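You operate a simulated robot arm through the tools that you are given. There is no shell and no other tool. Be economical: measure what you need, move in short steps, check, and stop when the job is done.

The job below is to be done with a simulated robot arm. You get a single attempt, and the scene is never put back.

## Task
Warm the iron to 75 C for the clamped pipe and leave it on.
Fine: purple dial and cold iron at the pipe's size, black dial at the heat, then switch on and watch till the screen says OPEN; hands clear of the hot iron.

The check looks at the end state, three seconds after you hand in, the way a careful person would. Anything else that was tipped, shoved, dropped, spilled or broken makes it a failure.

## Robot
A 7-joint arm with a two-finger parallel gripper, fixed in place. Base frame: the origin is at the foot of the arm, x ahead of it, y to its left, z up. Units: cm, rad, N and s.
Its first joint turns from -1.152 to 1.152 rad. Payload 2.4 kg.
The tool frame sits at the grasp point between the pads (the TCP): z along the fingers, y along the line on which they close. The tips reach 3 cm beyond it. The gripper opens to 9.4 cm. The fingers are 2.8 cm wide and 1 cm thick; the gripper's body (5 by 9.6 cm) begins 5.5 cm behind the TCP.
Orientation is told as [roll, pitch, yaw] about the base's x, y, z axes, in that order, counted from this pose: with the fingers straight down and closing along the base's y, the tool's x points along the base's -x, its y along +y and its z along -z.

## Interface
- The arm moves only by the tool arm_command. Its argument "moves" is text: rows parted by semicolons, each of 7 numbers parted by spaces: the shift along the tool's x, y, z in cm, then the turn, a rotation vector about the tool's x, y, z in rad, then the finger opening in cm, from 0 to 9.4. In form: dx dy dz wx wy wz claw; .... A call has 1 to 10 rows; each row shifts and turns the commanded pose from where the row before left it, along the tool's axes as they then stand. Rows are played at 5 a second. More than 5 cm and 0.15 rad between two rows, or a gripper value outside its range, and nothing of the call is played. Where a pose cannot be reached the arm comes as near as it can. A force on the tool above 70 N (or 10 N above the force at the start of the call, whichever is more), or a blocked arm, ends the call early, and 0.2 s more pass. Each finger travels about 15.3 cm/s and halts on what it meets, pressing with about 35 N; the grip force reading is that of the motor and also rises with nothing between the fingers. The clock runs only during rows and for 0.2 s after the last one: add rows that do not move to give the fingers time. The reply holds the time, the measured pose of the TCP, the force on the tool along the base axes, the opening and the grip force, in the units named above and with some noise.
- Cameras (640 x 400 px; columns grow to the right, rows downward): "scene" is fixed at [5.25, 48.59, 145.25]; the picture's right is [-0.59, -0.81, 0.00], its down [-0.39, 0.28, -0.88] and it looks along [0.71, -0.52, -0.48] (base axes); focal length 333 px, centre (320, 200). "wrist" rides on the gripper at [-3.7, 0, -5.8] in the tool frame; the picture's right is [0.00, -1.00, 0.00], its down [0.97, 0.00, -0.24] and it looks along [0.24, 0.00, 0.97] (tool axes); focal length 218 px, centre (320, 200). There is no depth. A picture from a camera that has moved, and an enlarged one, comes with that camera's place and axes in the base frame and with its lens.
- grab_frame(camera): a new picture of that camera. It takes no simulated time.
- close_up(camera, box): a new picture of the part [left, top, right, bottom] of that camera's present view, enlarged. It takes no simulated time.
- close_job(): hands the job in; it is judged then, once.

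Work in short steps. Places have to be worked out from the pictures, the camera data and where the tool is seen: move nearer, look again, correct. Check each grasp and each placing, and mend what went wrong. You have 120 turns and 64 pictures in all, those below and enlarged ones among them. Open the gripper and draw the arm clear of the work before you hand the job in, unless the task says otherwise; then end with one line.

The tools are called after ">>>" by a JSON object that holds its "op" and its "data". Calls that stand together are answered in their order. arm_command: Moves the arm, as the interface text tells. Its arguments: {"type":"object","properties":{"moves":{"type":"string"}},"required":["moves"]} The other tools are called the same way: grab_frame (camera) takes a picture; close_up (camera, box) takes an enlarged picture of a part of a camera's view; close_job () hands the job in.

At the start:

```text
time: 0.0
ee_pos: [46.13, 0.92, 122.97]
orientation: [0.002, -0.001, 0.002]
force: [-0.5, -0.3, -0.2]
grip_width: 9.39
gripper_force: 0.0
```

scene: 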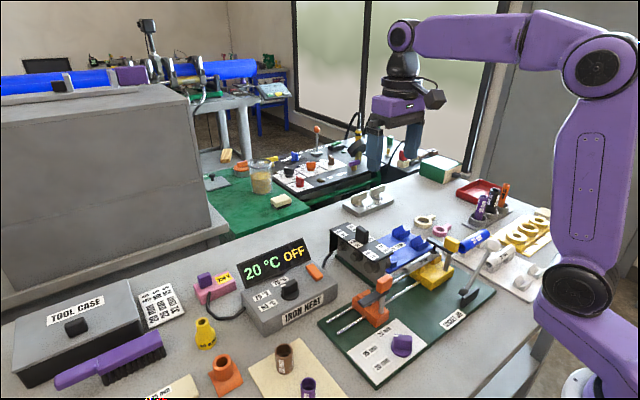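
wrist: 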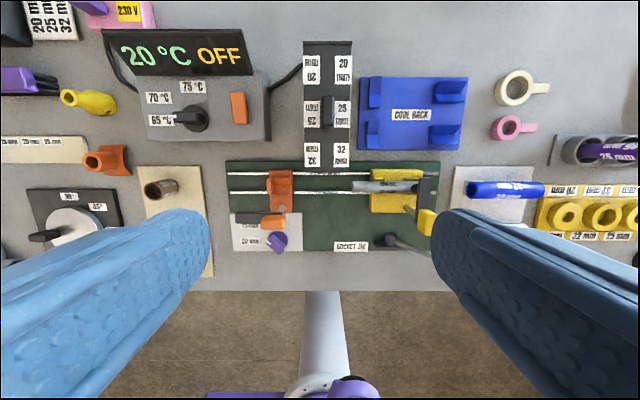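

I'll look closer at the socket jig, the heater and the clamped pipe.

>>> {"op": "close_up", "data": {"camera": "wrist", "box": [220, 140, 460, 290]}}

>>> {"op": "close_up", "data": {"camera": "wrist", "box": [90, 0, 370, 175]}}

>>> {"op": "close_up", "data": {"camera": "scene", "box": [180, 190, 500, 390]}}

```text
2.67 times, centred on (340, 215) of wrist
camera zoom: at [49.72, 1.07, 128.65], right [0.0, -1.0, 0.0], down [-0.97, 0.0, 0.24], along [-0.24, 0.0, -0.97], focal length 582 px, centre (267, 160)
```

zoom: 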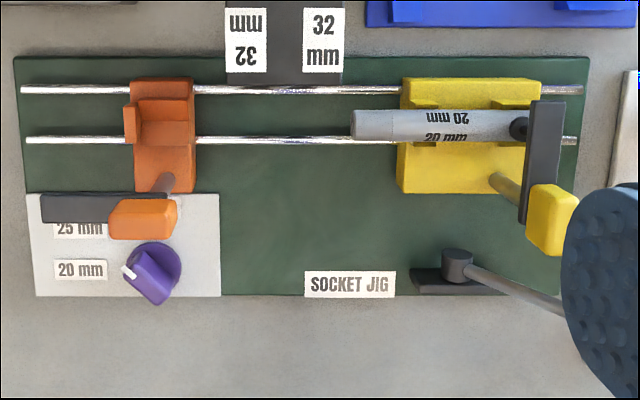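

```text
2.29 times, centred on (230, 88) of wrist
camera zoom: at [49.72, 1.07, 128.65], right [0.0, -1.0, 0.0], down [-0.97, 0.0, 0.24], along [-0.24, 0.0, -0.97], focal length 499 px, centre (526, 457)
```

zoom: 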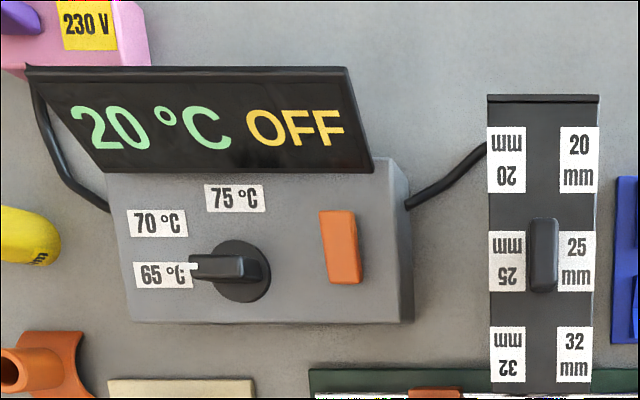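

```text
2.00 times, centred on (340, 290) of scene
camera zoom: at [5.25, 48.59, 145.25], right [-0.59, -0.81, 0.0], down [-0.39, 0.28, -0.88], along [0.71, -0.52, -0.48], focal length 665 px, centre (280, 20)
```

zoom: 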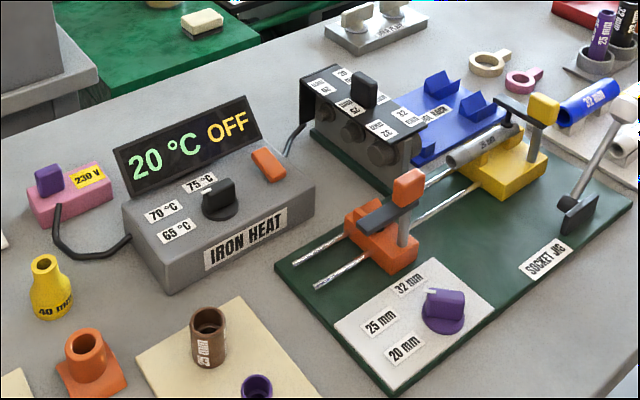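

The pipe is marked 20 mm. I need the dial's pointer and how the iron bar is mounted.

>>> {"op": "close_up", "data": {"camera": "scene", "box": [320, 210, 440, 285]}}

>>> {"op": "close_up", "data": {"camera": "scene", "box": [330, 310, 450, 385]}}

>>> {"op": "close_up", "data": {"camera": "scene", "box": [240, 240, 350, 330]}}

>>> {"op": "close_up", "data": {"camera": "wrist", "box": [230, 180, 330, 260]}}

```text
5.33 times, centred on (380, 248) of scene
camera zoom: at [5.25, 48.59, 145.25], right [-0.59, -0.81, 0.0], down [-0.39, 0.28, -0.88], along [0.71, -0.52, -0.48], focal length 1774 px, centre (0, -53)
```

zoom: 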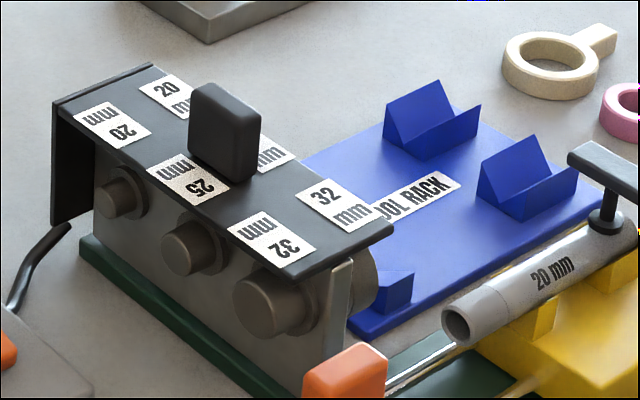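

```text
5.33 times, centred on (390, 348) of scene
camera zoom: at [5.25, 48.59, 145.25], right [-0.59, -0.81, 0.0], down [-0.39, 0.28, -0.88], along [0.71, -0.52, -0.48], focal length 1774 px, centre (-53, -587)
```

zoom: 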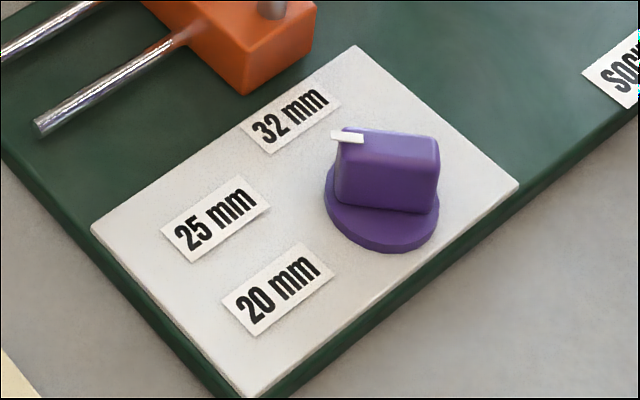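

```text
4.44 times, centred on (295, 285) of scene
camera zoom: at [5.25, 48.59, 145.25], right [-0.59, -0.81, 0.0], down [-0.39, 0.28, -0.88], along [0.71, -0.52, -0.48], focal length 1479 px, centre (431, -178)
```

zoom: 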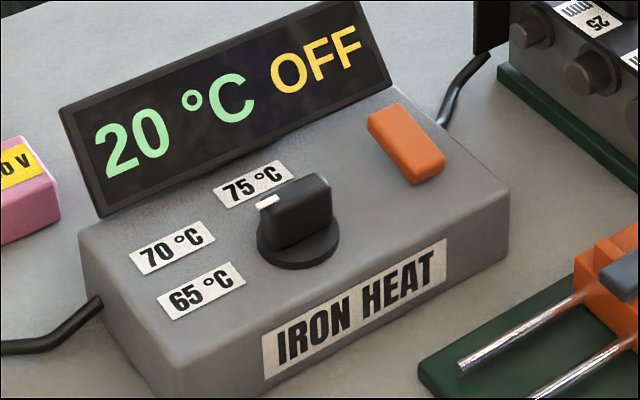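

```text
5.00 times, centred on (280, 220) of wrist
camera zoom: at [49.72, 1.07, 128.65], right [0.0, -1.0, 0.0], down [-0.97, 0.0, 0.24], along [-0.24, 0.0, -0.97], focal length 1091 px, centre (520, 100)
```

zoom: 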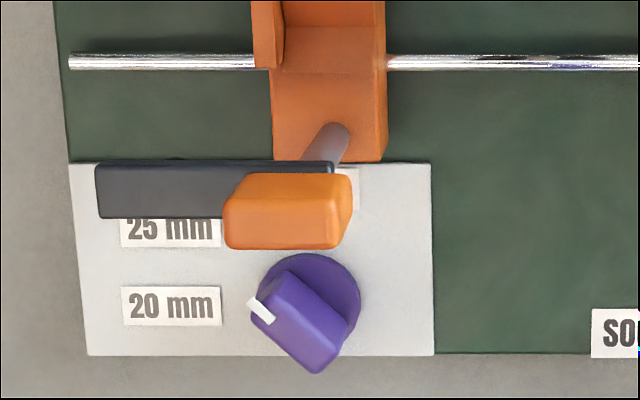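

The purple dial points at 25 and the black dial at 65. Both need turning: purple to 20 (counter-clockwise from above) and black to 75 (clockwise). To understand the iron's mount, I'll back up and tilt the camera forward toward the iron's front face.

>>> {"op": "arm_command", "data": {"moves": "4 0 1 0 -0.14 0 9.4; 4 0 0 0 -0.14 0 9.4; 3.5 0 1 0 -0.14 0 9.4; 3 0 2 0 -0.14 0 9.4; 0 0 0 0 0 0 9.4; 0 0 0 0 0 0 9.4"}}

>>> {"op": "grab_frame", "data": {"camera": "wrist"}}

```text
time: 1.4
ee_pos: [33.13, 0.87, 116.33]
orientation: [0.001, -0.559, 0.002]
force: [-0.6, -0.1, 0.5]
grip_width: 9.41
gripper_force: 0.1
```

```text
54 pictures are left
camera wrist: at [33.07, 1.01, 123.12], right [0.0, -1.0, 0.0], down [-0.95, 0.0, -0.31], along [0.31, 0.0, -0.95], focal length 218 px, centre (320, 200)
```

wrist: 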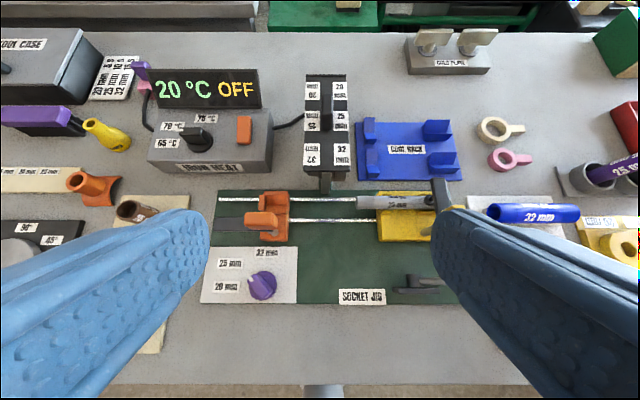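

>>> {"op": "close_up", "data": {"camera": "wrist", "box": [200, 60, 440, 310]}}

```text
1.60 times, centred on (320, 185) of wrist
camera zoom: at [33.07, 1.01, 123.12], right [0.0, -1.0, 0.0], down [-0.95, 0.0, -0.31], along [0.31, 0.0, -0.95], focal length 349 px, centre (320, 224)
```

zoom: 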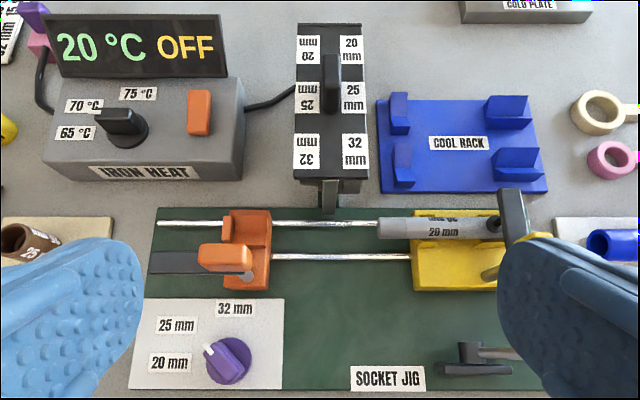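

>>> {"op": "close_up", "data": {"camera": "wrist", "box": [280, 65, 370, 225]}}

>>> {"op": "close_up", "data": {"camera": "wrist", "box": [200, 240, 300, 305]}}

```text
2.50 times, centred on (325, 145) of wrist
camera zoom: at [33.07, 1.01, 123.12], right [0.0, -1.0, 0.0], down [-0.95, 0.0, -0.31], along [0.31, 0.0, -0.95], focal length 546 px, centre (308, 338)
```

zoom: 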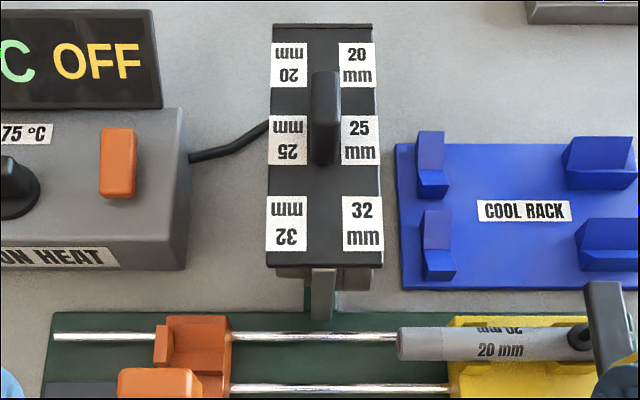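

```text
6.15 times, centred on (250, 272) of wrist
camera zoom: at [33.07, 1.01, 123.12], right [0.0, -1.0, 0.0], down [-0.95, 0.0, -0.31], along [0.31, 0.0, -0.95], focal length 1343 px, centre (751, -246)
```

zoom: 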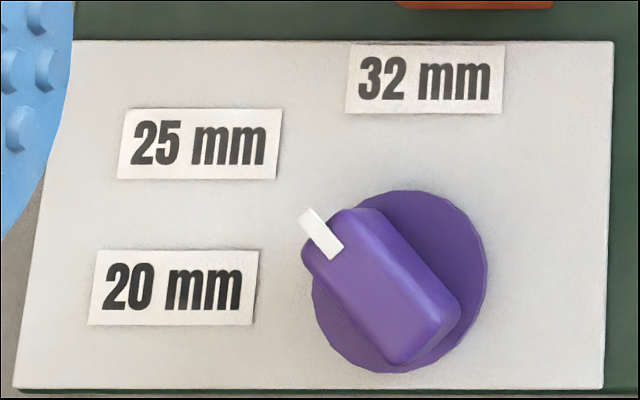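

I'll go lower for a closer look at the iron's front and its track.

>>> {"op": "arm_command", "data": {"moves": "0.7 0 3 0 -0.1 0 9.4; 0.7 0 3 0 -0.1 0 9.4; 1.2 0 3 0 -0.1 0 9.4; 0 0 0 0 0 0 9.4; 0 0 0 0 0 0 9.4"}}

>>> {"op": "grab_frame", "data": {"camera": "wrist"}}

```text
time: 2.6
ee_pos: [36.53, 0.16, 108.56]
orientation: [-0.015, -0.813, -0.003]
force: [-0.9, -0.2, 0.6]
grip_width: 9.45
gripper_force: 0.1
out of reach, approached as far as the arm can: row 1
```

```text
50 pictures are left
camera wrist: at [34.75, 0.37, 115.09], right [-0.01, -1.0, 0.01], down [-0.84, 0.01, -0.54], along [0.54, -0.02, -0.84], focal length 218 px, centre (320, 200)
```

wrist: 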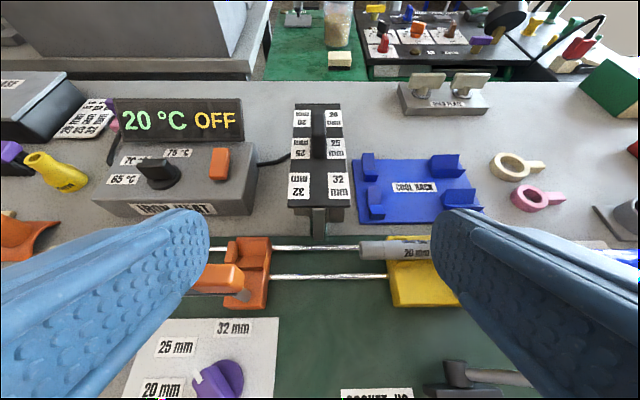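

>>> {"op": "close_up", "data": {"camera": "wrist", "box": [270, 95, 370, 255]}}

```text
2.50 times, centred on (320, 175) of wrist
camera zoom: at [34.75, 0.37, 115.09], right [-0.01, -1.0, 0.01], down [-0.84, 0.01, -0.54], along [0.54, -0.02, -0.84], focal length 546 px, centre (320, 262)
```

zoom: 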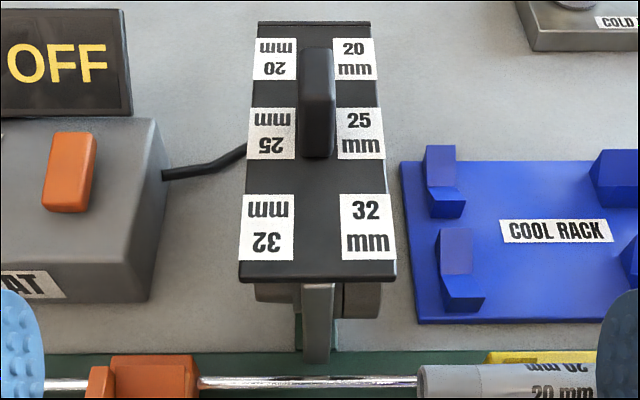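

The iron is a thin plate carrying socket pairs, with a handle fin at about (53.7, 0.1), top z≈101. I'll level the tool and move over that fin.

>>> {"op": "arm_command", "data": {"moves": "0 0 0 0 0.14 0 9.4; 0 0 0 0 0.14 0 9.4; 0 0 0 0 0.14 0 9.4; 0 0 0 0 0.14 0 9.4; 0 0 0 0 0.13 0 9.4; 0 0 0 0 0.12 0 7; -4.3 0 -1 0 0 0 6; -4.3 0 -1 0 0 0 6; -4.3 0 -1 0 0 0 6; -4.3 0 0 0 0 0 6"}}

>>> {"op": "grab_frame", "data": {"camera": "wrist"}}

```text
time: 4.8
ee_pos: [53.52, -0.37, 111.53]
orientation: [-0.011, -0.003, -0.014]
force: [0.0, -0.3, 0.1]
grip_width: 5.99
gripper_force: 0.0
```

```text
48 pictures are left
camera wrist: at [57.24, -0.15, 117.26], right [-0.01, -1.0, 0.01], down [-0.97, 0.02, 0.24], along [-0.24, -0.01, -0.97], focal length 218 px, centre (320, 200)
```

wrist: 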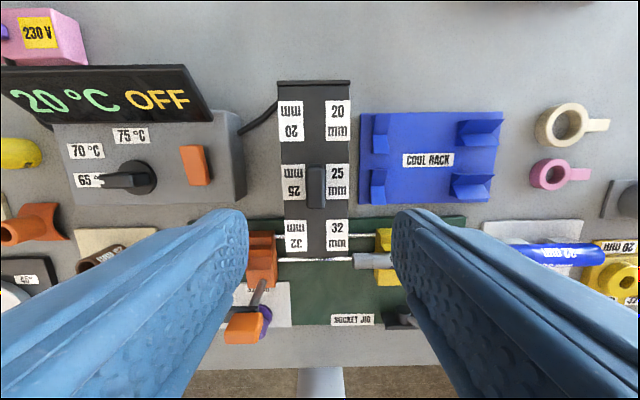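

Fin centre is about (54.0, 0.0). I'll centre over it, descend to TCP z≈102 and close on it.

>>> {"op": "arm_command", "data": {"moves": "-0.4 0.35 3 -0.011 0 -0.014 5; 0 0 3 0 0 0 4.5; 0 0 2 0 0 0 4; 0 0 1.3 0 0 0 4; 0 0 0 0 0 0 4"}}

>>> {"op": "grab_frame", "data": {"camera": "scene"}}

```text
time: 6.0
ee_pos: [53.97, 0.21, 102.23]
orientation: [0.0, -0.002, -0.001]
force: [-0.2, -0.8, 0.3]
grip_width: 4.0
gripper_force: 0.0
```

```text
47 pictures are left
```

scene: 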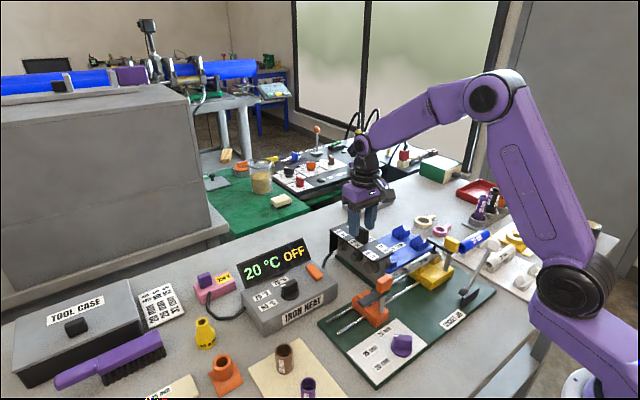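

>>> {"op": "close_up", "data": {"camera": "scene", "box": [310, 200, 430, 275]}}

```text
5.33 times, centred on (370, 238) of scene
camera zoom: at [5.25, 48.59, 145.25], right [-0.59, -0.81, 0.0], down [-0.39, 0.28, -0.88], along [0.71, -0.52, -0.48], focal length 1774 px, centre (53, 0)
```

zoom: 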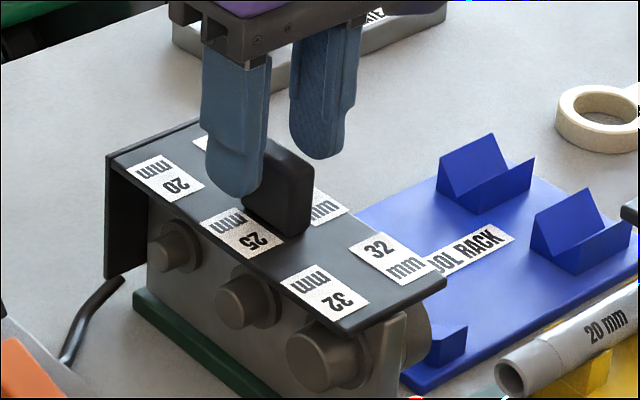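

The fingers straddle the fin. I'll lower 0.6 and close.

>>> {"op": "arm_command", "data": {"moves": "0.3 0 0.6 0 0 0 4; 0 0 0 0 0 0 2; 0 0 0 0 0 0 0; 0 0 0 0 0 0 0; 0 0 0 0 0 0 0"}}

```text
time: 7.2
ee_pos: [53.91, 0.08, 101.66]
orientation: [-0.002, -0.003, -0.001]
force: [-1.5, -9.2, -3.0]
grip_width: 1.6
gripper_force: 45.2
```

Gripped (1.6 cm). Now a gentle 1 cm pull toward the robot to feel how it slides.

>>> {"op": "arm_command", "data": {"moves": "0.5 -0.1 0 0 0 0 0; 0.5 0 0 0 0 0 0; 0 0 0 0 0 0 0"}}

>>> {"op": "close_up", "data": {"camera": "scene", "box": [310, 200, 430, 275]}}

```text
time: 8.0
ee_pos: [52.94, -0.09, 101.61]
orientation: [-0.001, -0.002, -0.002]
force: [2.0, -9.2, -6.5]
grip_width: 1.58
gripper_force: 44.7
```

```text
5.33 times, centred on (370, 238) of scene
camera zoom: at [5.26, 48.57, 145.26], right [-0.59, -0.81, 0.0], down [-0.39, 0.28, -0.88], along [0.71, -0.52, -0.48], focal length 1774 px, centre (53, 0)
```

zoom: 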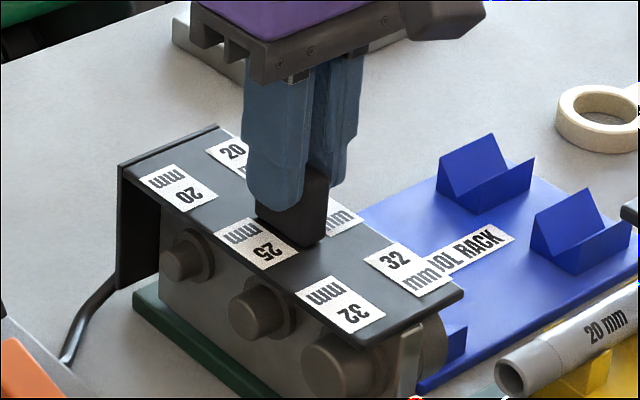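

It slides freely on its track. I'll pull it on in moderate steps and compare the 20 mm socket with the pipe directly.

>>> {"op": "arm_command", "data": {"moves": "1.5 0 0 0 0 0 0; 1.5 0 0 0 0 0 0; 1.5 0 0 0 0 0 0; 1.5 0 0 0 0 0 0; 0 0 0 0 0 0 0"}}

>>> {"op": "grab_frame", "data": {"camera": "scene"}}

```text
time: 9.2
ee_pos: [46.76, -0.02, 101.64]
orientation: [0.001, -0.001, -0.001]
force: [0.4, -12.5, -21.4]
grip_width: 1.57
gripper_force: 44.8
```

```text
44 pictures are left
```

scene: 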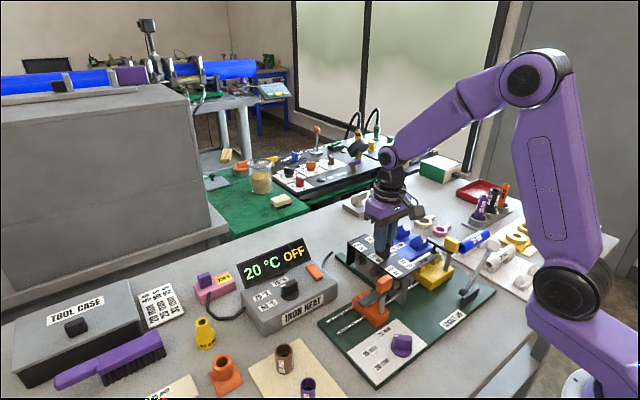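

>>> {"op": "close_up", "data": {"camera": "scene", "box": [320, 210, 464, 300]}}

```text
4.44 times, centred on (392, 255) of scene
camera zoom: at [5.28, 48.56, 145.26], right [-0.59, -0.81, 0.0], down [-0.39, 0.28, -0.88], along [0.71, -0.52, -0.48], focal length 1479 px, centre (0, -44)
```

zoom: 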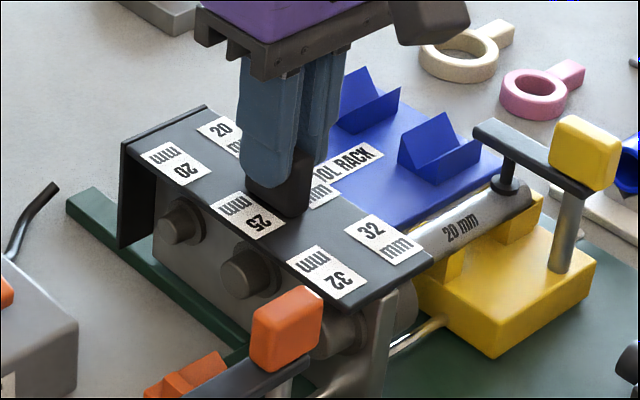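

The 32 mm socket is nearly at the pipe line. I continue pulling, easing the side and lift forces.

>>> {"op": "arm_command", "data": {"moves": "1.3 -0.1 0.1 0 0 0 0; 1.3 0 0 0 0 0 0; 1.3 0 0 0 0 0 0; 1.1 0 0 0 0 0 0; 0 0 0 0 0 0 0"}}

>>> {"op": "close_up", "data": {"camera": "scene", "box": [320, 210, 464, 300]}}

>>> {"op": "grab_frame", "data": {"camera": "wrist"}}

```text
time: 10.4
ee_pos: [41.89, -0.03, 101.61]
orientation: [-0.001, -0.007, 0.0]
force: [0.9, -4.2, 4.1]
grip_width: 1.61
gripper_force: 45.1
```

```text
4.44 times, centred on (392, 255) of scene
camera zoom: at [5.25, 48.58, 145.25], right [-0.59, -0.81, 0.0], down [-0.39, 0.28, -0.88], along [0.71, -0.52, -0.48], focal length 1479 px, centre (0, -44)
```

zoom: 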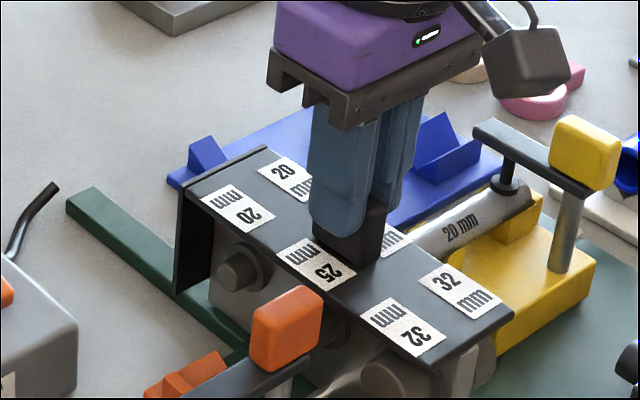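

```text
41 pictures are left
camera wrist: at [45.51, 0.08, 107.41], right [0.0, -1.0, 0.0], down [-0.97, 0.0, 0.23], along [-0.23, 0.0, -0.97], focal length 218 px, centre (320, 200)
```

wrist: 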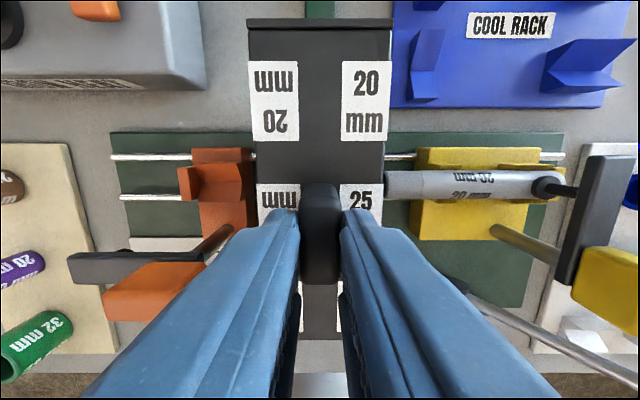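

Pipe axis is at x≈43.4 and the 20 mm station is at x≈47.4, so I need about 4 cm more.

>>> {"op": "arm_command", "data": {"moves": "1.2 -0.03 0 0 0 0 0; 1.2 0 0 0 0 0 0; 1 0 0 0 0 0 0; 0.5 0 0 0 0 0 0; 0 0 0 0 0 0 0"}}

>>> {"op": "grab_frame", "data": {"camera": "wrist"}}

>>> {"op": "close_up", "data": {"camera": "scene", "box": [320, 210, 464, 300]}}

```text
time: 11.6
ee_pos: [38.03, -0.01, 101.74]
orientation: [0.0, -0.004, -0.003]
force: [-1.5, 0.9, 38.1]
grip_width: 1.58
gripper_force: 44.9
```

```text
40 pictures are left
camera wrist: at [41.57, 0.08, 107.4], right [0.0, -1.0, 0.0], down [-0.97, 0.0, 0.23], along [-0.23, 0.0, -0.97], focal length 218 px, centre (320, 200)
```

wrist: 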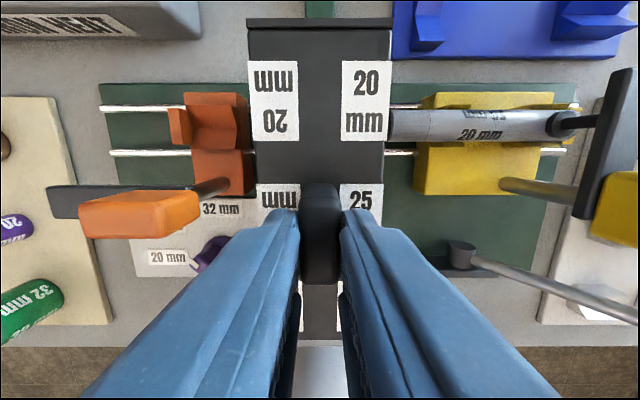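

```text
4.44 times, centred on (392, 255) of scene
camera zoom: at [5.2, 48.6, 145.25], right [-0.59, -0.81, 0.0], down [-0.39, 0.28, -0.88], along [0.71, -0.52, -0.48], focal length 1479 px, centre (0, -44)
```

zoom: 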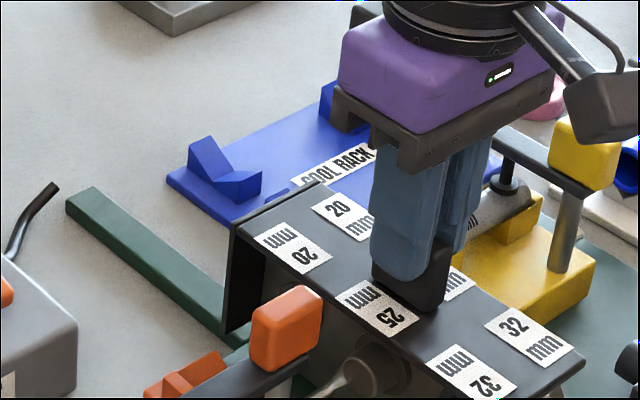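

Force along z built up, so I ease it. The pipe axis works out to x≈43.0 at z≈92.5, with the 20 station at ≈43.5, so I'll pull another 0.45.

>>> {"op": "arm_command", "data": {"moves": "0 0 -0.12 0 0 0 0; 0.25 0 -0.05 0 0 0 0; 0.2 0 0 0 0 0 0; 0 0 0 0 0 0 0"}}

>>> {"op": "close_up", "data": {"camera": "wrist", "box": [240, 10, 480, 160]}}

```text
time: 12.6
ee_pos: [37.45, 0.01, 101.58]
orientation: [0.0, 0.003, -0.003]
force: [0.9, 4.8, -3.5]
grip_width: 1.58
gripper_force: 45.3
```

```text
2.67 times, centred on (360, 85) of wrist
camera zoom: at [41.01, 0.09, 107.37], right [0.0, -1.0, 0.0], down [-0.97, 0.0, 0.24], along [-0.24, 0.0, -0.97], focal length 582 px, centre (213, 507)
```

zoom: 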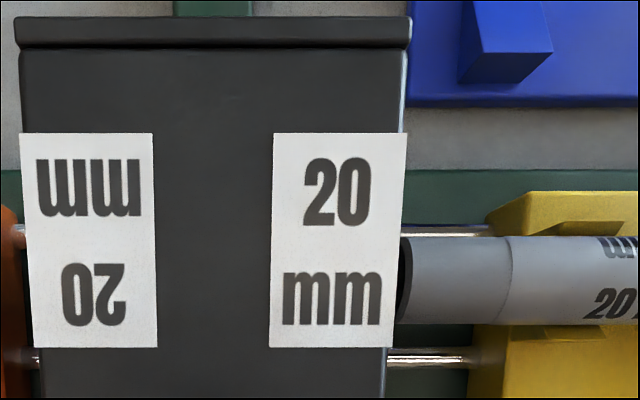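

The 20 station and the pipe axis both come out at x≈42.95, so they are aligned. I'll release and lift straight up.

>>> {"op": "arm_command", "data": {"moves": "0 0 0 0 0 0 2; 0 0 0 0 0 0 3.4; 0 0 0 0 0 0 3.4; 0 0 -2 0 0 0 3.4; 0 0 -3 0 0 0 4; 0 0 -4 0 0 0 4; 0 0 -3 0 0 0 4; 0 0 0 0 0 0 4"}}

>>> {"op": "grab_frame", "data": {"camera": "wrist"}}

>>> {"op": "close_up", "data": {"camera": "scene", "box": [320, 200, 480, 300]}}

```text
time: 14.4
ee_pos: [37.43, -0.12, 113.82]
orientation: [0.0, -0.003, -0.001]
force: [0.5, -0.5, 0.2]
grip_width: 3.99
gripper_force: 0.2
```

```text
37 pictures are left
camera wrist: at [41.09, 0.02, 119.55], right [0.0, -1.0, 0.0], down [-0.97, 0.0, 0.24], along [-0.24, 0.0, -0.97], focal length 218 px, centre (320, 200)
```

wrist: 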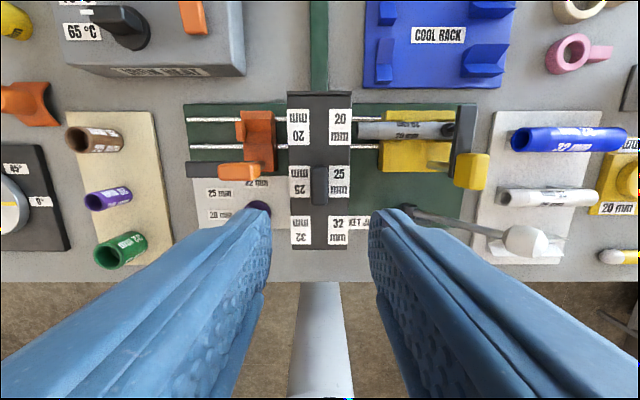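

```text
4.00 times, centred on (400, 250) of scene
camera zoom: at [5.25, 48.59, 145.25], right [-0.59, -0.81, 0.0], down [-0.39, 0.28, -0.88], along [0.71, -0.52, -0.48], focal length 1331 px, centre (0, 0)
```

zoom: 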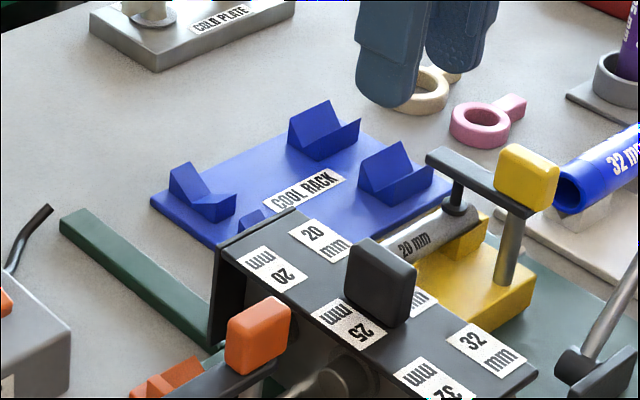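

The iron is left at 20. Three views put the purple dial at about (31, 9.6), disc height ≈87. I'll move above it and look.

>>> {"op": "arm_command", "data": {"moves": "2 3 0 0 0 0 4; 2 3.2 0 0 0 -0.14 4; 1.6 3 0 0 0 -0.14 4; 0.0 0 0 0 0 -0.14 4; 0 0 0 0 0 -0.14 4; 0 0 2 0 0 -0.14 4; 0 0 2 0 0 0 4; 0 0 0 0 0 0 4"}}

>>> {"op": "grab_frame", "data": {"camera": "wrist"}}

```text
time: 16.2
ee_pos: [31.52, 9.0, 109.67]
orientation: [-0.003, -0.002, 0.7]
force: [-0.1, 0.9, 0.5]
grip_width: 3.98
gripper_force: 0.0
```

```text
35 pictures are left
camera wrist: at [34.25, 11.43, 115.4], right [0.64, -0.77, 0.0], down [-0.74, -0.62, 0.24], along [-0.18, -0.15, -0.97], focal length 218 px, centre (320, 200)
```

wrist: 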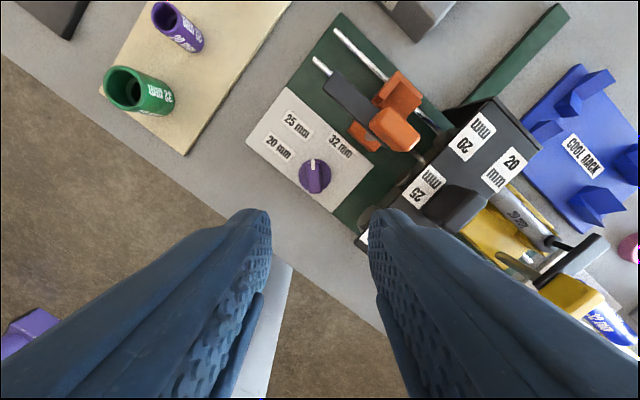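

>>> {"op": "close_up", "data": {"camera": "wrist", "box": [250, 90, 410, 190]}}

>>> {"op": "close_up", "data": {"camera": "scene", "box": [330, 260, 490, 360]}}

```text
4.00 times, centred on (330, 140) of wrist
camera zoom: at [34.25, 11.43, 115.4], right [0.64, -0.77, 0.0], down [-0.74, -0.62, 0.24], along [-0.18, -0.15, -0.97], focal length 873 px, centre (280, 440)
```

zoom: 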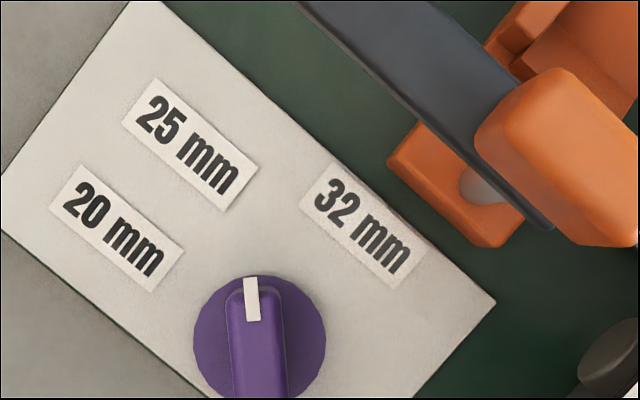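

```text
4.00 times, centred on (410, 310) of scene
camera zoom: at [5.25, 48.59, 145.25], right [-0.59, -0.81, 0.0], down [-0.39, 0.28, -0.88], along [0.71, -0.52, -0.48], focal length 1331 px, centre (-40, -240)
```

zoom: 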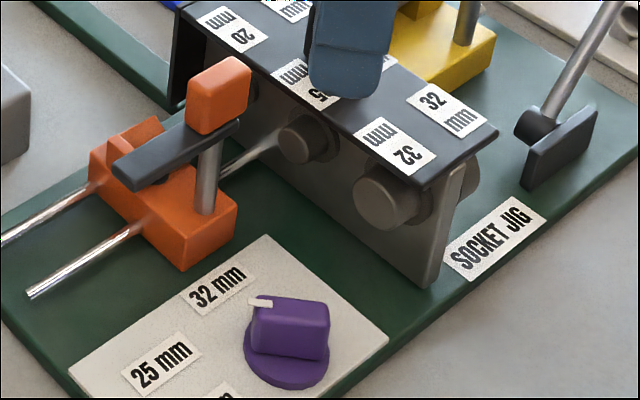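

Fin is at (31.05, 9.6), top z≈91, aligned with the gripper. I'll centre and descend to TCP z≈91.6 with a 4 cm opening.

>>> {"op": "arm_command", "data": {"moves": "0 0.76 4 0 0 0 4; 0 0 4 0 0 0 4; 0 0 4 0 0 0 4; 0 0 3 0 0 0 4; 0 0 2 0 0 0 4; 0 0 1 0 0 0 4; 0 0 0 0 0 0 4"}}

>>> {"op": "close_up", "data": {"camera": "scene", "box": [330, 280, 458, 360]}}

>>> {"op": "grab_frame", "data": {"camera": "wrist"}}

```text
time: 17.8
ee_pos: [30.93, 9.58, 91.56]
orientation: [-0.002, -0.001, 0.699]
force: [0.6, 0.4, 0.8]
grip_width: 3.97
gripper_force: 0.0
```

```text
5.00 times, centred on (394, 320) of scene
camera zoom: at [5.25, 48.59, 145.25], right [-0.59, -0.81, 0.0], down [-0.39, 0.28, -0.88], along [0.71, -0.52, -0.48], focal length 1664 px, centre (-50, -400)
```

zoom: 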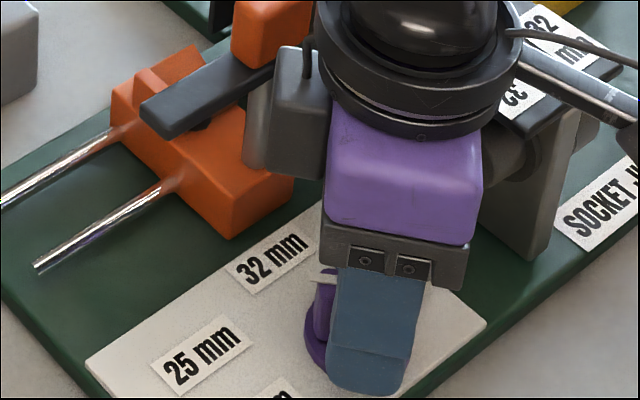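

```text
31 pictures are left
camera wrist: at [33.79, 11.98, 97.39], right [0.64, -0.77, 0.0], down [-0.74, -0.62, 0.24], along [-0.18, -0.15, -0.97], focal length 218 px, centre (320, 200)
```

wrist: 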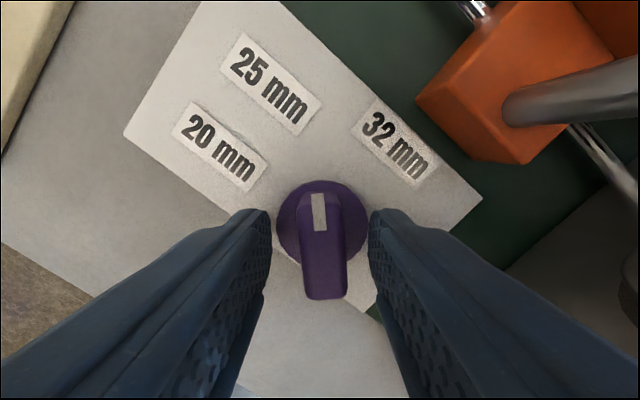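

Fin is centred between the fingers. Closing, then turning counter-clockwise in small steps.

>>> {"op": "arm_command", "data": {"moves": "0 0 0 0 0 0 2; 0 0 0 0 0 0 0; 0 0 0 0 0 0 0; 0 0 0 0 0 0 0"}}

>>> {"op": "arm_command", "data": {"moves": "0 0 0 0 0 -0.1 0; 0 0 0 0 0 -0.1 0; 0 0 0 0 0 -0.1 0; 0 0 0 0 0 -0.1 0; 0 0 0 0 0 0 0"}}

>>> {"op": "grab_frame", "data": {"camera": "wrist"}}

```text
time: 18.8
ee_pos: [31.14, 9.36, 91.75]
orientation: [-0.001, -0.002, 0.697]
force: [12.8, -18.9, -3.3]
grip_width: 1.59
gripper_force: 44.9
```

```text
time: 20.0
ee_pos: [31.28, 9.15, 91.56]
orientation: [-0.001, -0.001, 1.098]
force: [23.6, -29.8, -35.1]
grip_width: 1.59
gripper_force: 45.0
```

```text
30 pictures are left
camera wrist: at [32.73, 12.74, 97.39], right [0.89, -0.46, 0.0], down [-0.44, -0.86, 0.24], along [-0.11, -0.21, -0.97], focal length 218 px, centre (320, 200)
```

wrist: 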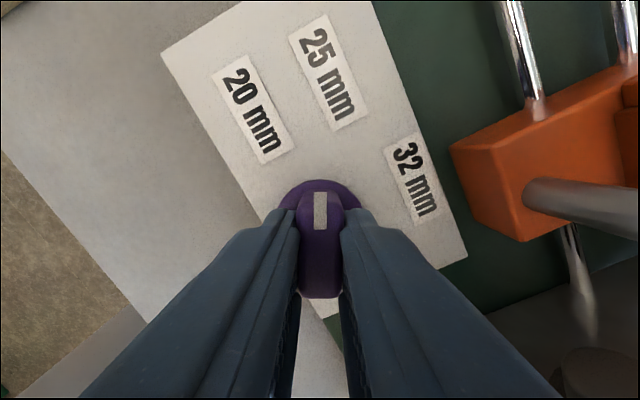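

The dial turns with the grip but I'm pushing sideways off its axis. I'll shift the command to relieve that and keep turning.

>>> {"op": "arm_command", "data": {"moves": "0.17 -0.4 0.12 0 0 0 0; 0 0 0 0 0 -0.1 0; 0 0 0 0 0 -0.1 0; 0 0 0 0 0 -0.1 0; 0 0 0 0 0 0 0"}}

```text
time: 21.2
ee_pos: [31.14, 9.31, 91.57]
orientation: [-0.004, 0.001, 1.407]
force: [-25.9, 26.1, 38.3]
grip_width: 1.58
gripper_force: 44.9
```

>>> {"op": "arm_command", "data": {"moves": "-0.1 0.12 -0.1 0 0 0 0; 0 0 0 0 0 -0.08 0; 0 0 0 0 0 -0.08 0; 0 0 0 0 0 0 0"}}

>>> {"op": "grab_frame", "data": {"camera": "wrist"}}

```text
time: 22.2
ee_pos: [31.21, 9.2, 91.6]
orientation: [-0.001, 0.0, 1.559]
force: [-5.4, 15.9, -40.8]
grip_width: 1.58
gripper_force: 45.1
```

```text
29 pictures are left
camera wrist: at [31.16, 13.1, 97.38], right [1.0, -0.01, 0.0], down [-0.01, -0.97, 0.24], along [0.0, -0.24, -0.97], focal length 218 px, centre (320, 200)
```

wrist: 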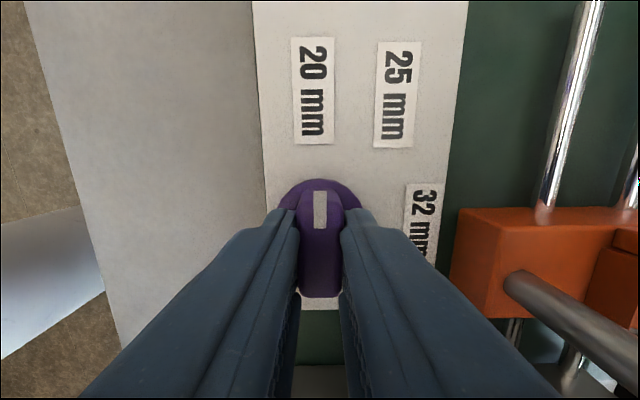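

Pointer is at 20 mm. I'll ease the vertical load, release and lift straight up.

>>> {"op": "arm_command", "data": {"moves": "0 0 0.1 0 0 0 0; 0 0 0 0 0 0 2; 0 0 0 0 0 0 3.6; 0 0 -1 0 0 0 4; 0 0 -3 0 0 0 4; 0 0 -4 0 0 0 4; 0 0 -4 0 0 0 4; 0 0 -4 0 0 0 4; 0 0 0 0 0 0 4"}}

>>> {"op": "grab_frame", "data": {"camera": "wrist"}}

```text
time: 24.2
ee_pos: [31.05, 9.4, 107.75]
orientation: [-0.004, 0.0, 1.558]
force: [-0.1, 0.3, 0.6]
grip_width: 4.02
gripper_force: 0.0
```

```text
28 pictures are left
camera wrist: at [31.08, 13.16, 113.44], right [1.0, -0.01, 0.0], down [-0.01, -0.97, 0.24], along [0.0, -0.24, -0.97], focal length 218 px, centre (320, 200)
```

wrist: 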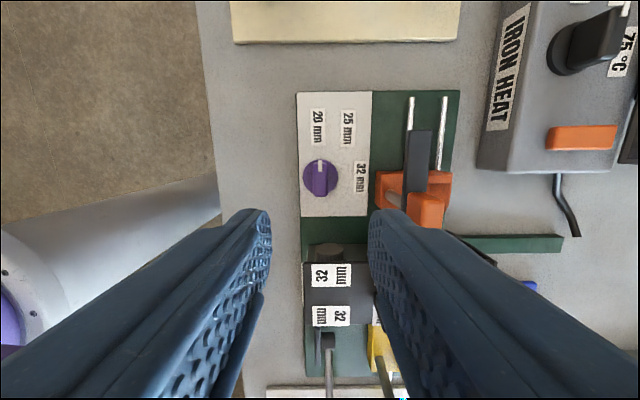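

Purple dial confirmed at 20 mm. Next is the black dial, estimated at (53.7, 21.3), disc z≈91.5; I'll fly above it keeping the same yaw.

>>> {"op": "arm_command", "data": {"moves": "-2 -3.8 0 0 0 0 4; -2 -3.8 0 0 0 0 4; -2 -3.8 0 0 0 0 4; -2 -3.8 0 0 0 0 4; -2 -3.8 0 0 0 0 4; -2 -3.6 0 0 0 -0.012 4; 0 0 0 0 0 0 4"}}

>>> {"op": "grab_frame", "data": {"camera": "wrist"}}

>>> {"op": "close_up", "data": {"camera": "scene", "box": [230, 220, 358, 300]}}

```text
time: 25.8
ee_pos: [53.82, 21.09, 107.71]
orientation: [-0.002, 0.002, 1.571]
force: [0.0, -0.8, -1.4]
grip_width: 4.01
gripper_force: 0.1
```

```text
27 pictures are left
camera wrist: at [53.79, 24.84, 113.41], right [1.0, 0.0, 0.0], down [0.0, -0.97, 0.24], along [0.0, -0.24, -0.97], focal length 218 px, centre (320, 200)
```

wrist: 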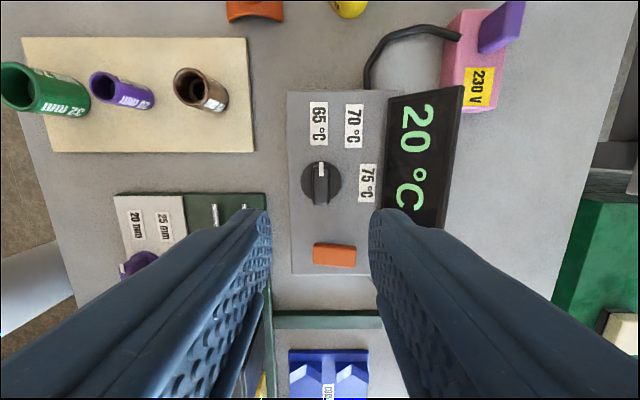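

```text
5.00 times, centred on (294, 260) of scene
camera zoom: at [5.25, 48.6, 145.25], right [-0.59, -0.81, 0.0], down [-0.39, 0.28, -0.88], along [0.71, -0.52, -0.48], focal length 1664 px, centre (450, -100)
```

zoom: 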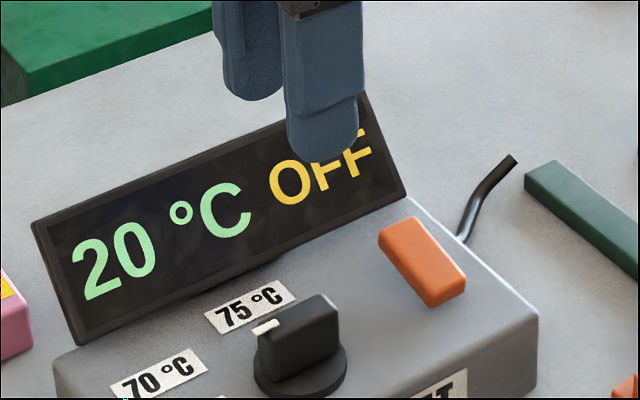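

Dial at (53.9, 21.1) right under the gripper; fin top z≈94.3. Descend and grip.

>>> {"op": "arm_command", "data": {"moves": "0 -0.08 4 0 0 0 4; 0 0 4 0 0 0 4; 0 0 3 0 0 0 4; 0 0 1.9 0 0 0 4; 0 0 0 0 0 0 4"}}

>>> {"op": "grab_frame", "data": {"camera": "wrist"}}

```text
time: 27.0
ee_pos: [54.03, 20.94, 94.64]
orientation: [-0.002, -0.001, 1.571]
force: [0.0, 0.2, -0.1]
grip_width: 4.0
gripper_force: 0.1
```

```text
25 pictures are left
camera wrist: at [53.98, 24.82, 100.37], right [1.0, 0.0, 0.0], down [0.0, -0.97, 0.24], along [0.0, -0.24, -0.97], focal length 218 px, centre (320, 200)
```

wrist: 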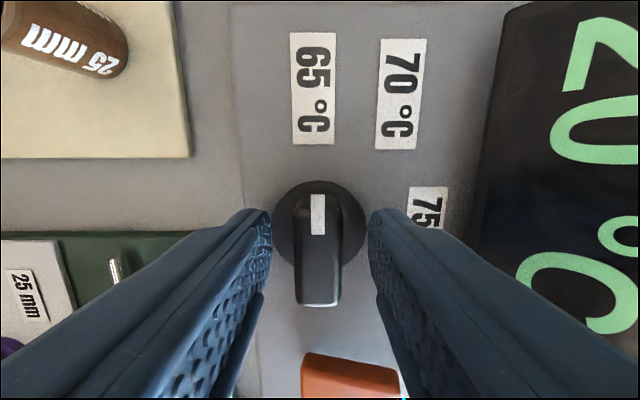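

>>> {"op": "arm_command", "data": {"moves": "0 0 0 0 0 0 2; 0 0 0 0 0 0 0; 0 0 0 0 0 0 0; 0 0 0 0 0 0 0"}}

```text
time: 28.0
ee_pos: [54.05, 21.0, 94.6]
orientation: [-0.001, 0.0, 1.569]
force: [-5.8, -1.6, -0.9]
grip_width: 2.0
gripper_force: 44.8
```

Gripped the heat dial; turning clockwise (toward 75) in steps.

>>> {"op": "arm_command", "data": {"moves": "0 0 0 0 0 0.1 0; 0 0 0 0 0 0.1 0; 0 0 0 0 0 0.1 0; 0 0 0 0 0 0.1 0; 0 0 0 0 0 0.1 0; 0 0 0 0 0 0 0"}}

>>> {"op": "grab_frame", "data": {"camera": "wrist"}}

```text
time: 29.4
ee_pos: [53.99, 21.1, 94.94]
orientation: [-0.003, -0.003, 1.071]
force: [-15.2, 1.6, 15.3]
grip_width: 1.56
gripper_force: 44.9
```

```text
24 pictures are left
camera wrist: at [55.63, 24.42, 100.6], right [0.88, -0.48, 0.0], down [-0.47, -0.85, 0.24], along [-0.11, -0.21, -0.97], focal length 218 px, centre (320, 200)
```

wrist: 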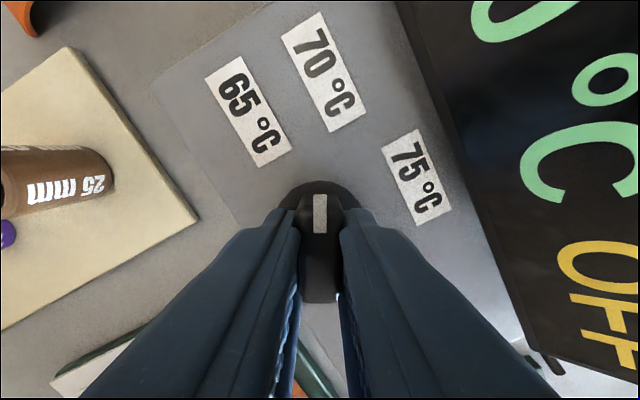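

Turning well. Continue to full 90°.

>>> {"op": "arm_command", "data": {"moves": "0.05 0.09 0 0 0 0.1 0; 0 0 0 0 0 0.1 0; 0 0 0 0 0 0.1 0; 0 0 0 0 0 0.1 0; 0 0 0 0 0 0.1 0; 0 0 0 0 0 0 0"}}

>>> {"op": "arm_command", "data": {"moves": "0 0 0 0 0 0.1 0; 0 0 0 0 0 0.1 0; 0 0 0 0 0 0.1 0; 0 0 0 0 0 0.1 0; 0 0 0 0 0 0.1 0; 0 0 0 0 0 0.07 0; 0 0 0 0 0 0 0"}}

>>> {"op": "grab_frame", "data": {"camera": "wrist"}}

```text
time: 30.8
ee_pos: [53.94, 21.12, 94.8]
orientation: [-0.003, -0.009, 0.568]
force: [-4.1, 12.6, 29.0]
grip_width: 1.6
gripper_force: 45.1
```

```text
time: 32.4
ee_pos: [53.8, 21.16, 94.86]
orientation: [0.001, -0.005, 0.0]
force: [-10.3, 16.0, 27.3]
grip_width: 1.61
gripper_force: 45.0
```

```text
23 pictures are left
camera wrist: at [57.48, 21.29, 100.61], right [0.0, -1.0, 0.0], down [-0.97, 0.0, 0.24], along [-0.24, 0.0, -0.97], focal length 218 px, centre (320, 200)
```

wrist: 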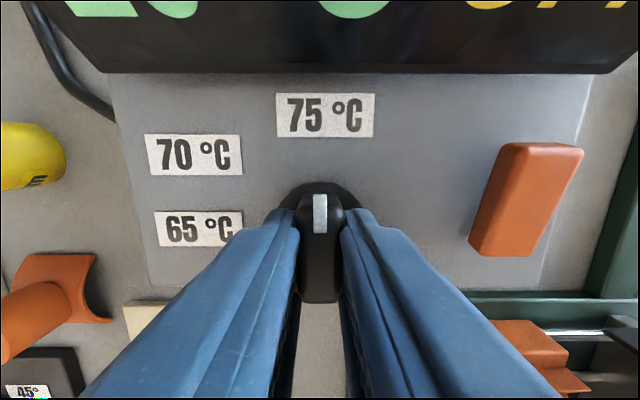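

Heat pointer is at 75 °C. Release, lift and inspect the orange switch.

>>> {"op": "arm_command", "data": {"moves": "0 0 -0.1 0 0 0 0; 0 0 0 0 0 0 2; 0 0 0 0 0 0 3.6; 0 0 -1 0 0 0 4; 0 0 -3 0 0 0 4; 0 -2 -3 0 0 0 3; 0 -2 -3 0 0 0 2; 0 -2 0 0 0 0 1; 0 0 0 0 0 0 0; 0 0 0 0 0 0 0"}}

>>> {"op": "grab_frame", "data": {"camera": "wrist"}}

>>> {"op": "close_up", "data": {"camera": "scene", "box": [240, 230, 368, 310]}}

```text
time: 34.6
ee_pos: [53.91, 14.97, 104.84]
orientation: [0.002, -0.002, 0.0]
force: [0.2, 0.6, -0.7]
grip_width: 0.0
gripper_force: 32.9
```

```text
22 pictures are left
camera wrist: at [57.52, 15.07, 110.57], right [0.0, -1.0, 0.0], down [-0.97, 0.0, 0.24], along [-0.24, 0.0, -0.97], focal length 218 px, centre (320, 200)
```

wrist: 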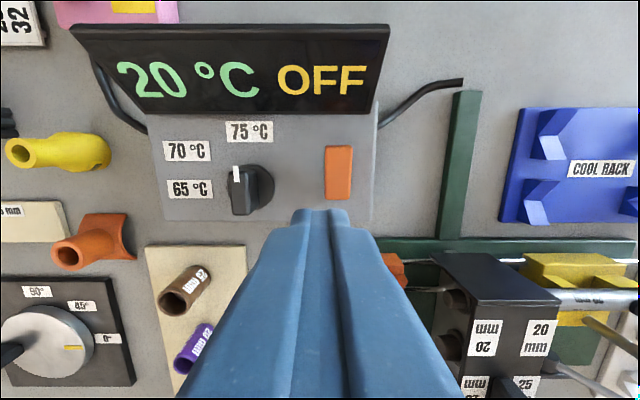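

```text
5.00 times, centred on (304, 270) of scene
camera zoom: at [5.25, 48.59, 145.25], right [-0.59, -0.81, 0.0], down [-0.39, 0.28, -0.88], along [0.71, -0.52, -0.48], focal length 1664 px, centre (400, -150)
```

zoom: 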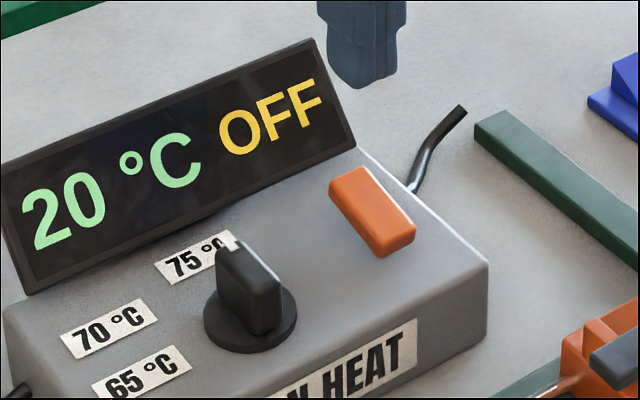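

>>> {"op": "close_up", "data": {"camera": "scene", "box": [295, 255, 335, 285]}}

>>> {"op": "close_up", "data": {"camera": "wrist", "box": [210, 100, 400, 220]}}

```text
13.33 times, centred on (315, 270) of scene
camera zoom: at [5.25, 48.59, 145.25], right [-0.59, -0.81, 0.0], down [-0.39, 0.28, -0.88], along [0.71, -0.52, -0.48], focal length 4436 px, centre (387, -733)
```

zoom: 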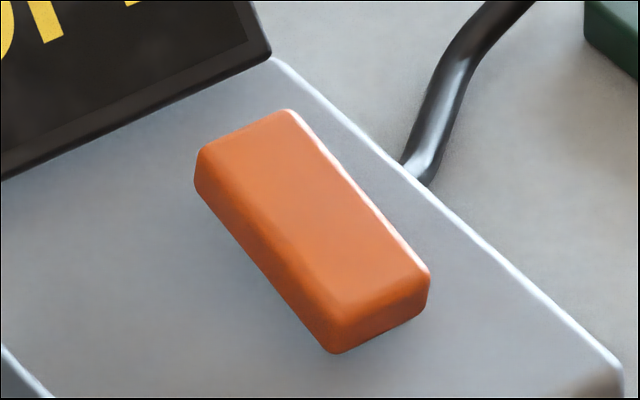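

```text
3.33 times, centred on (305, 160) of wrist
camera zoom: at [57.52, 15.07, 110.57], right [0.0, -1.0, 0.0], down [-0.97, 0.0, 0.24], along [-0.24, 0.0, -0.97], focal length 728 px, centre (370, 333)
```

zoom: 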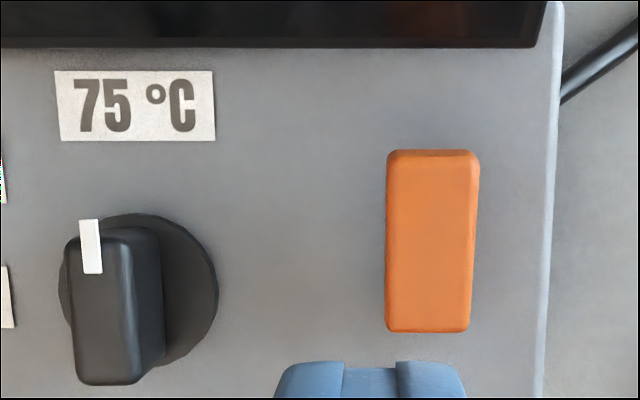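

The rocker's far end (+x) is raised: at about (56.9, 13.6, z≈93.6), with the near end low. I'll press the far end down with closed fingertips, going down carefully.

>>> {"op": "arm_command", "data": {"moves": "-1.4 -0.7 0 0 0 0 0; -1.4 -0.7 0 0 0 0 0; 0 0 3 0 0 0 0; 0 0 3 0 0 0 0; 0 0 1.5 0 0 0 0; 0 0 0 0 0 0 0"}}

>>> {"op": "close_up", "data": {"camera": "scene", "box": [240, 220, 368, 300]}}

```text
time: 36.0
ee_pos: [56.76, 13.55, 97.33]
orientation: [0.0, -0.002, -0.001]
force: [-0.5, -0.7, 0.1]
grip_width: 0.0
gripper_force: 32.7
```

```text
5.00 times, centred on (304, 260) of scene
camera zoom: at [5.25, 48.59, 145.25], right [-0.59, -0.81, 0.0], down [-0.39, 0.28, -0.88], along [0.71, -0.52, -0.48], focal length 1664 px, centre (400, -100)
```

zoom: 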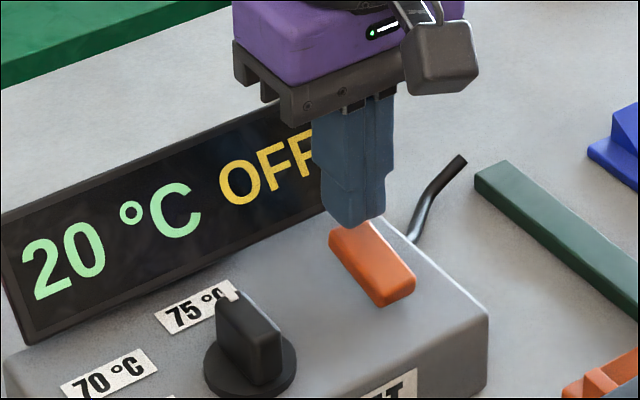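

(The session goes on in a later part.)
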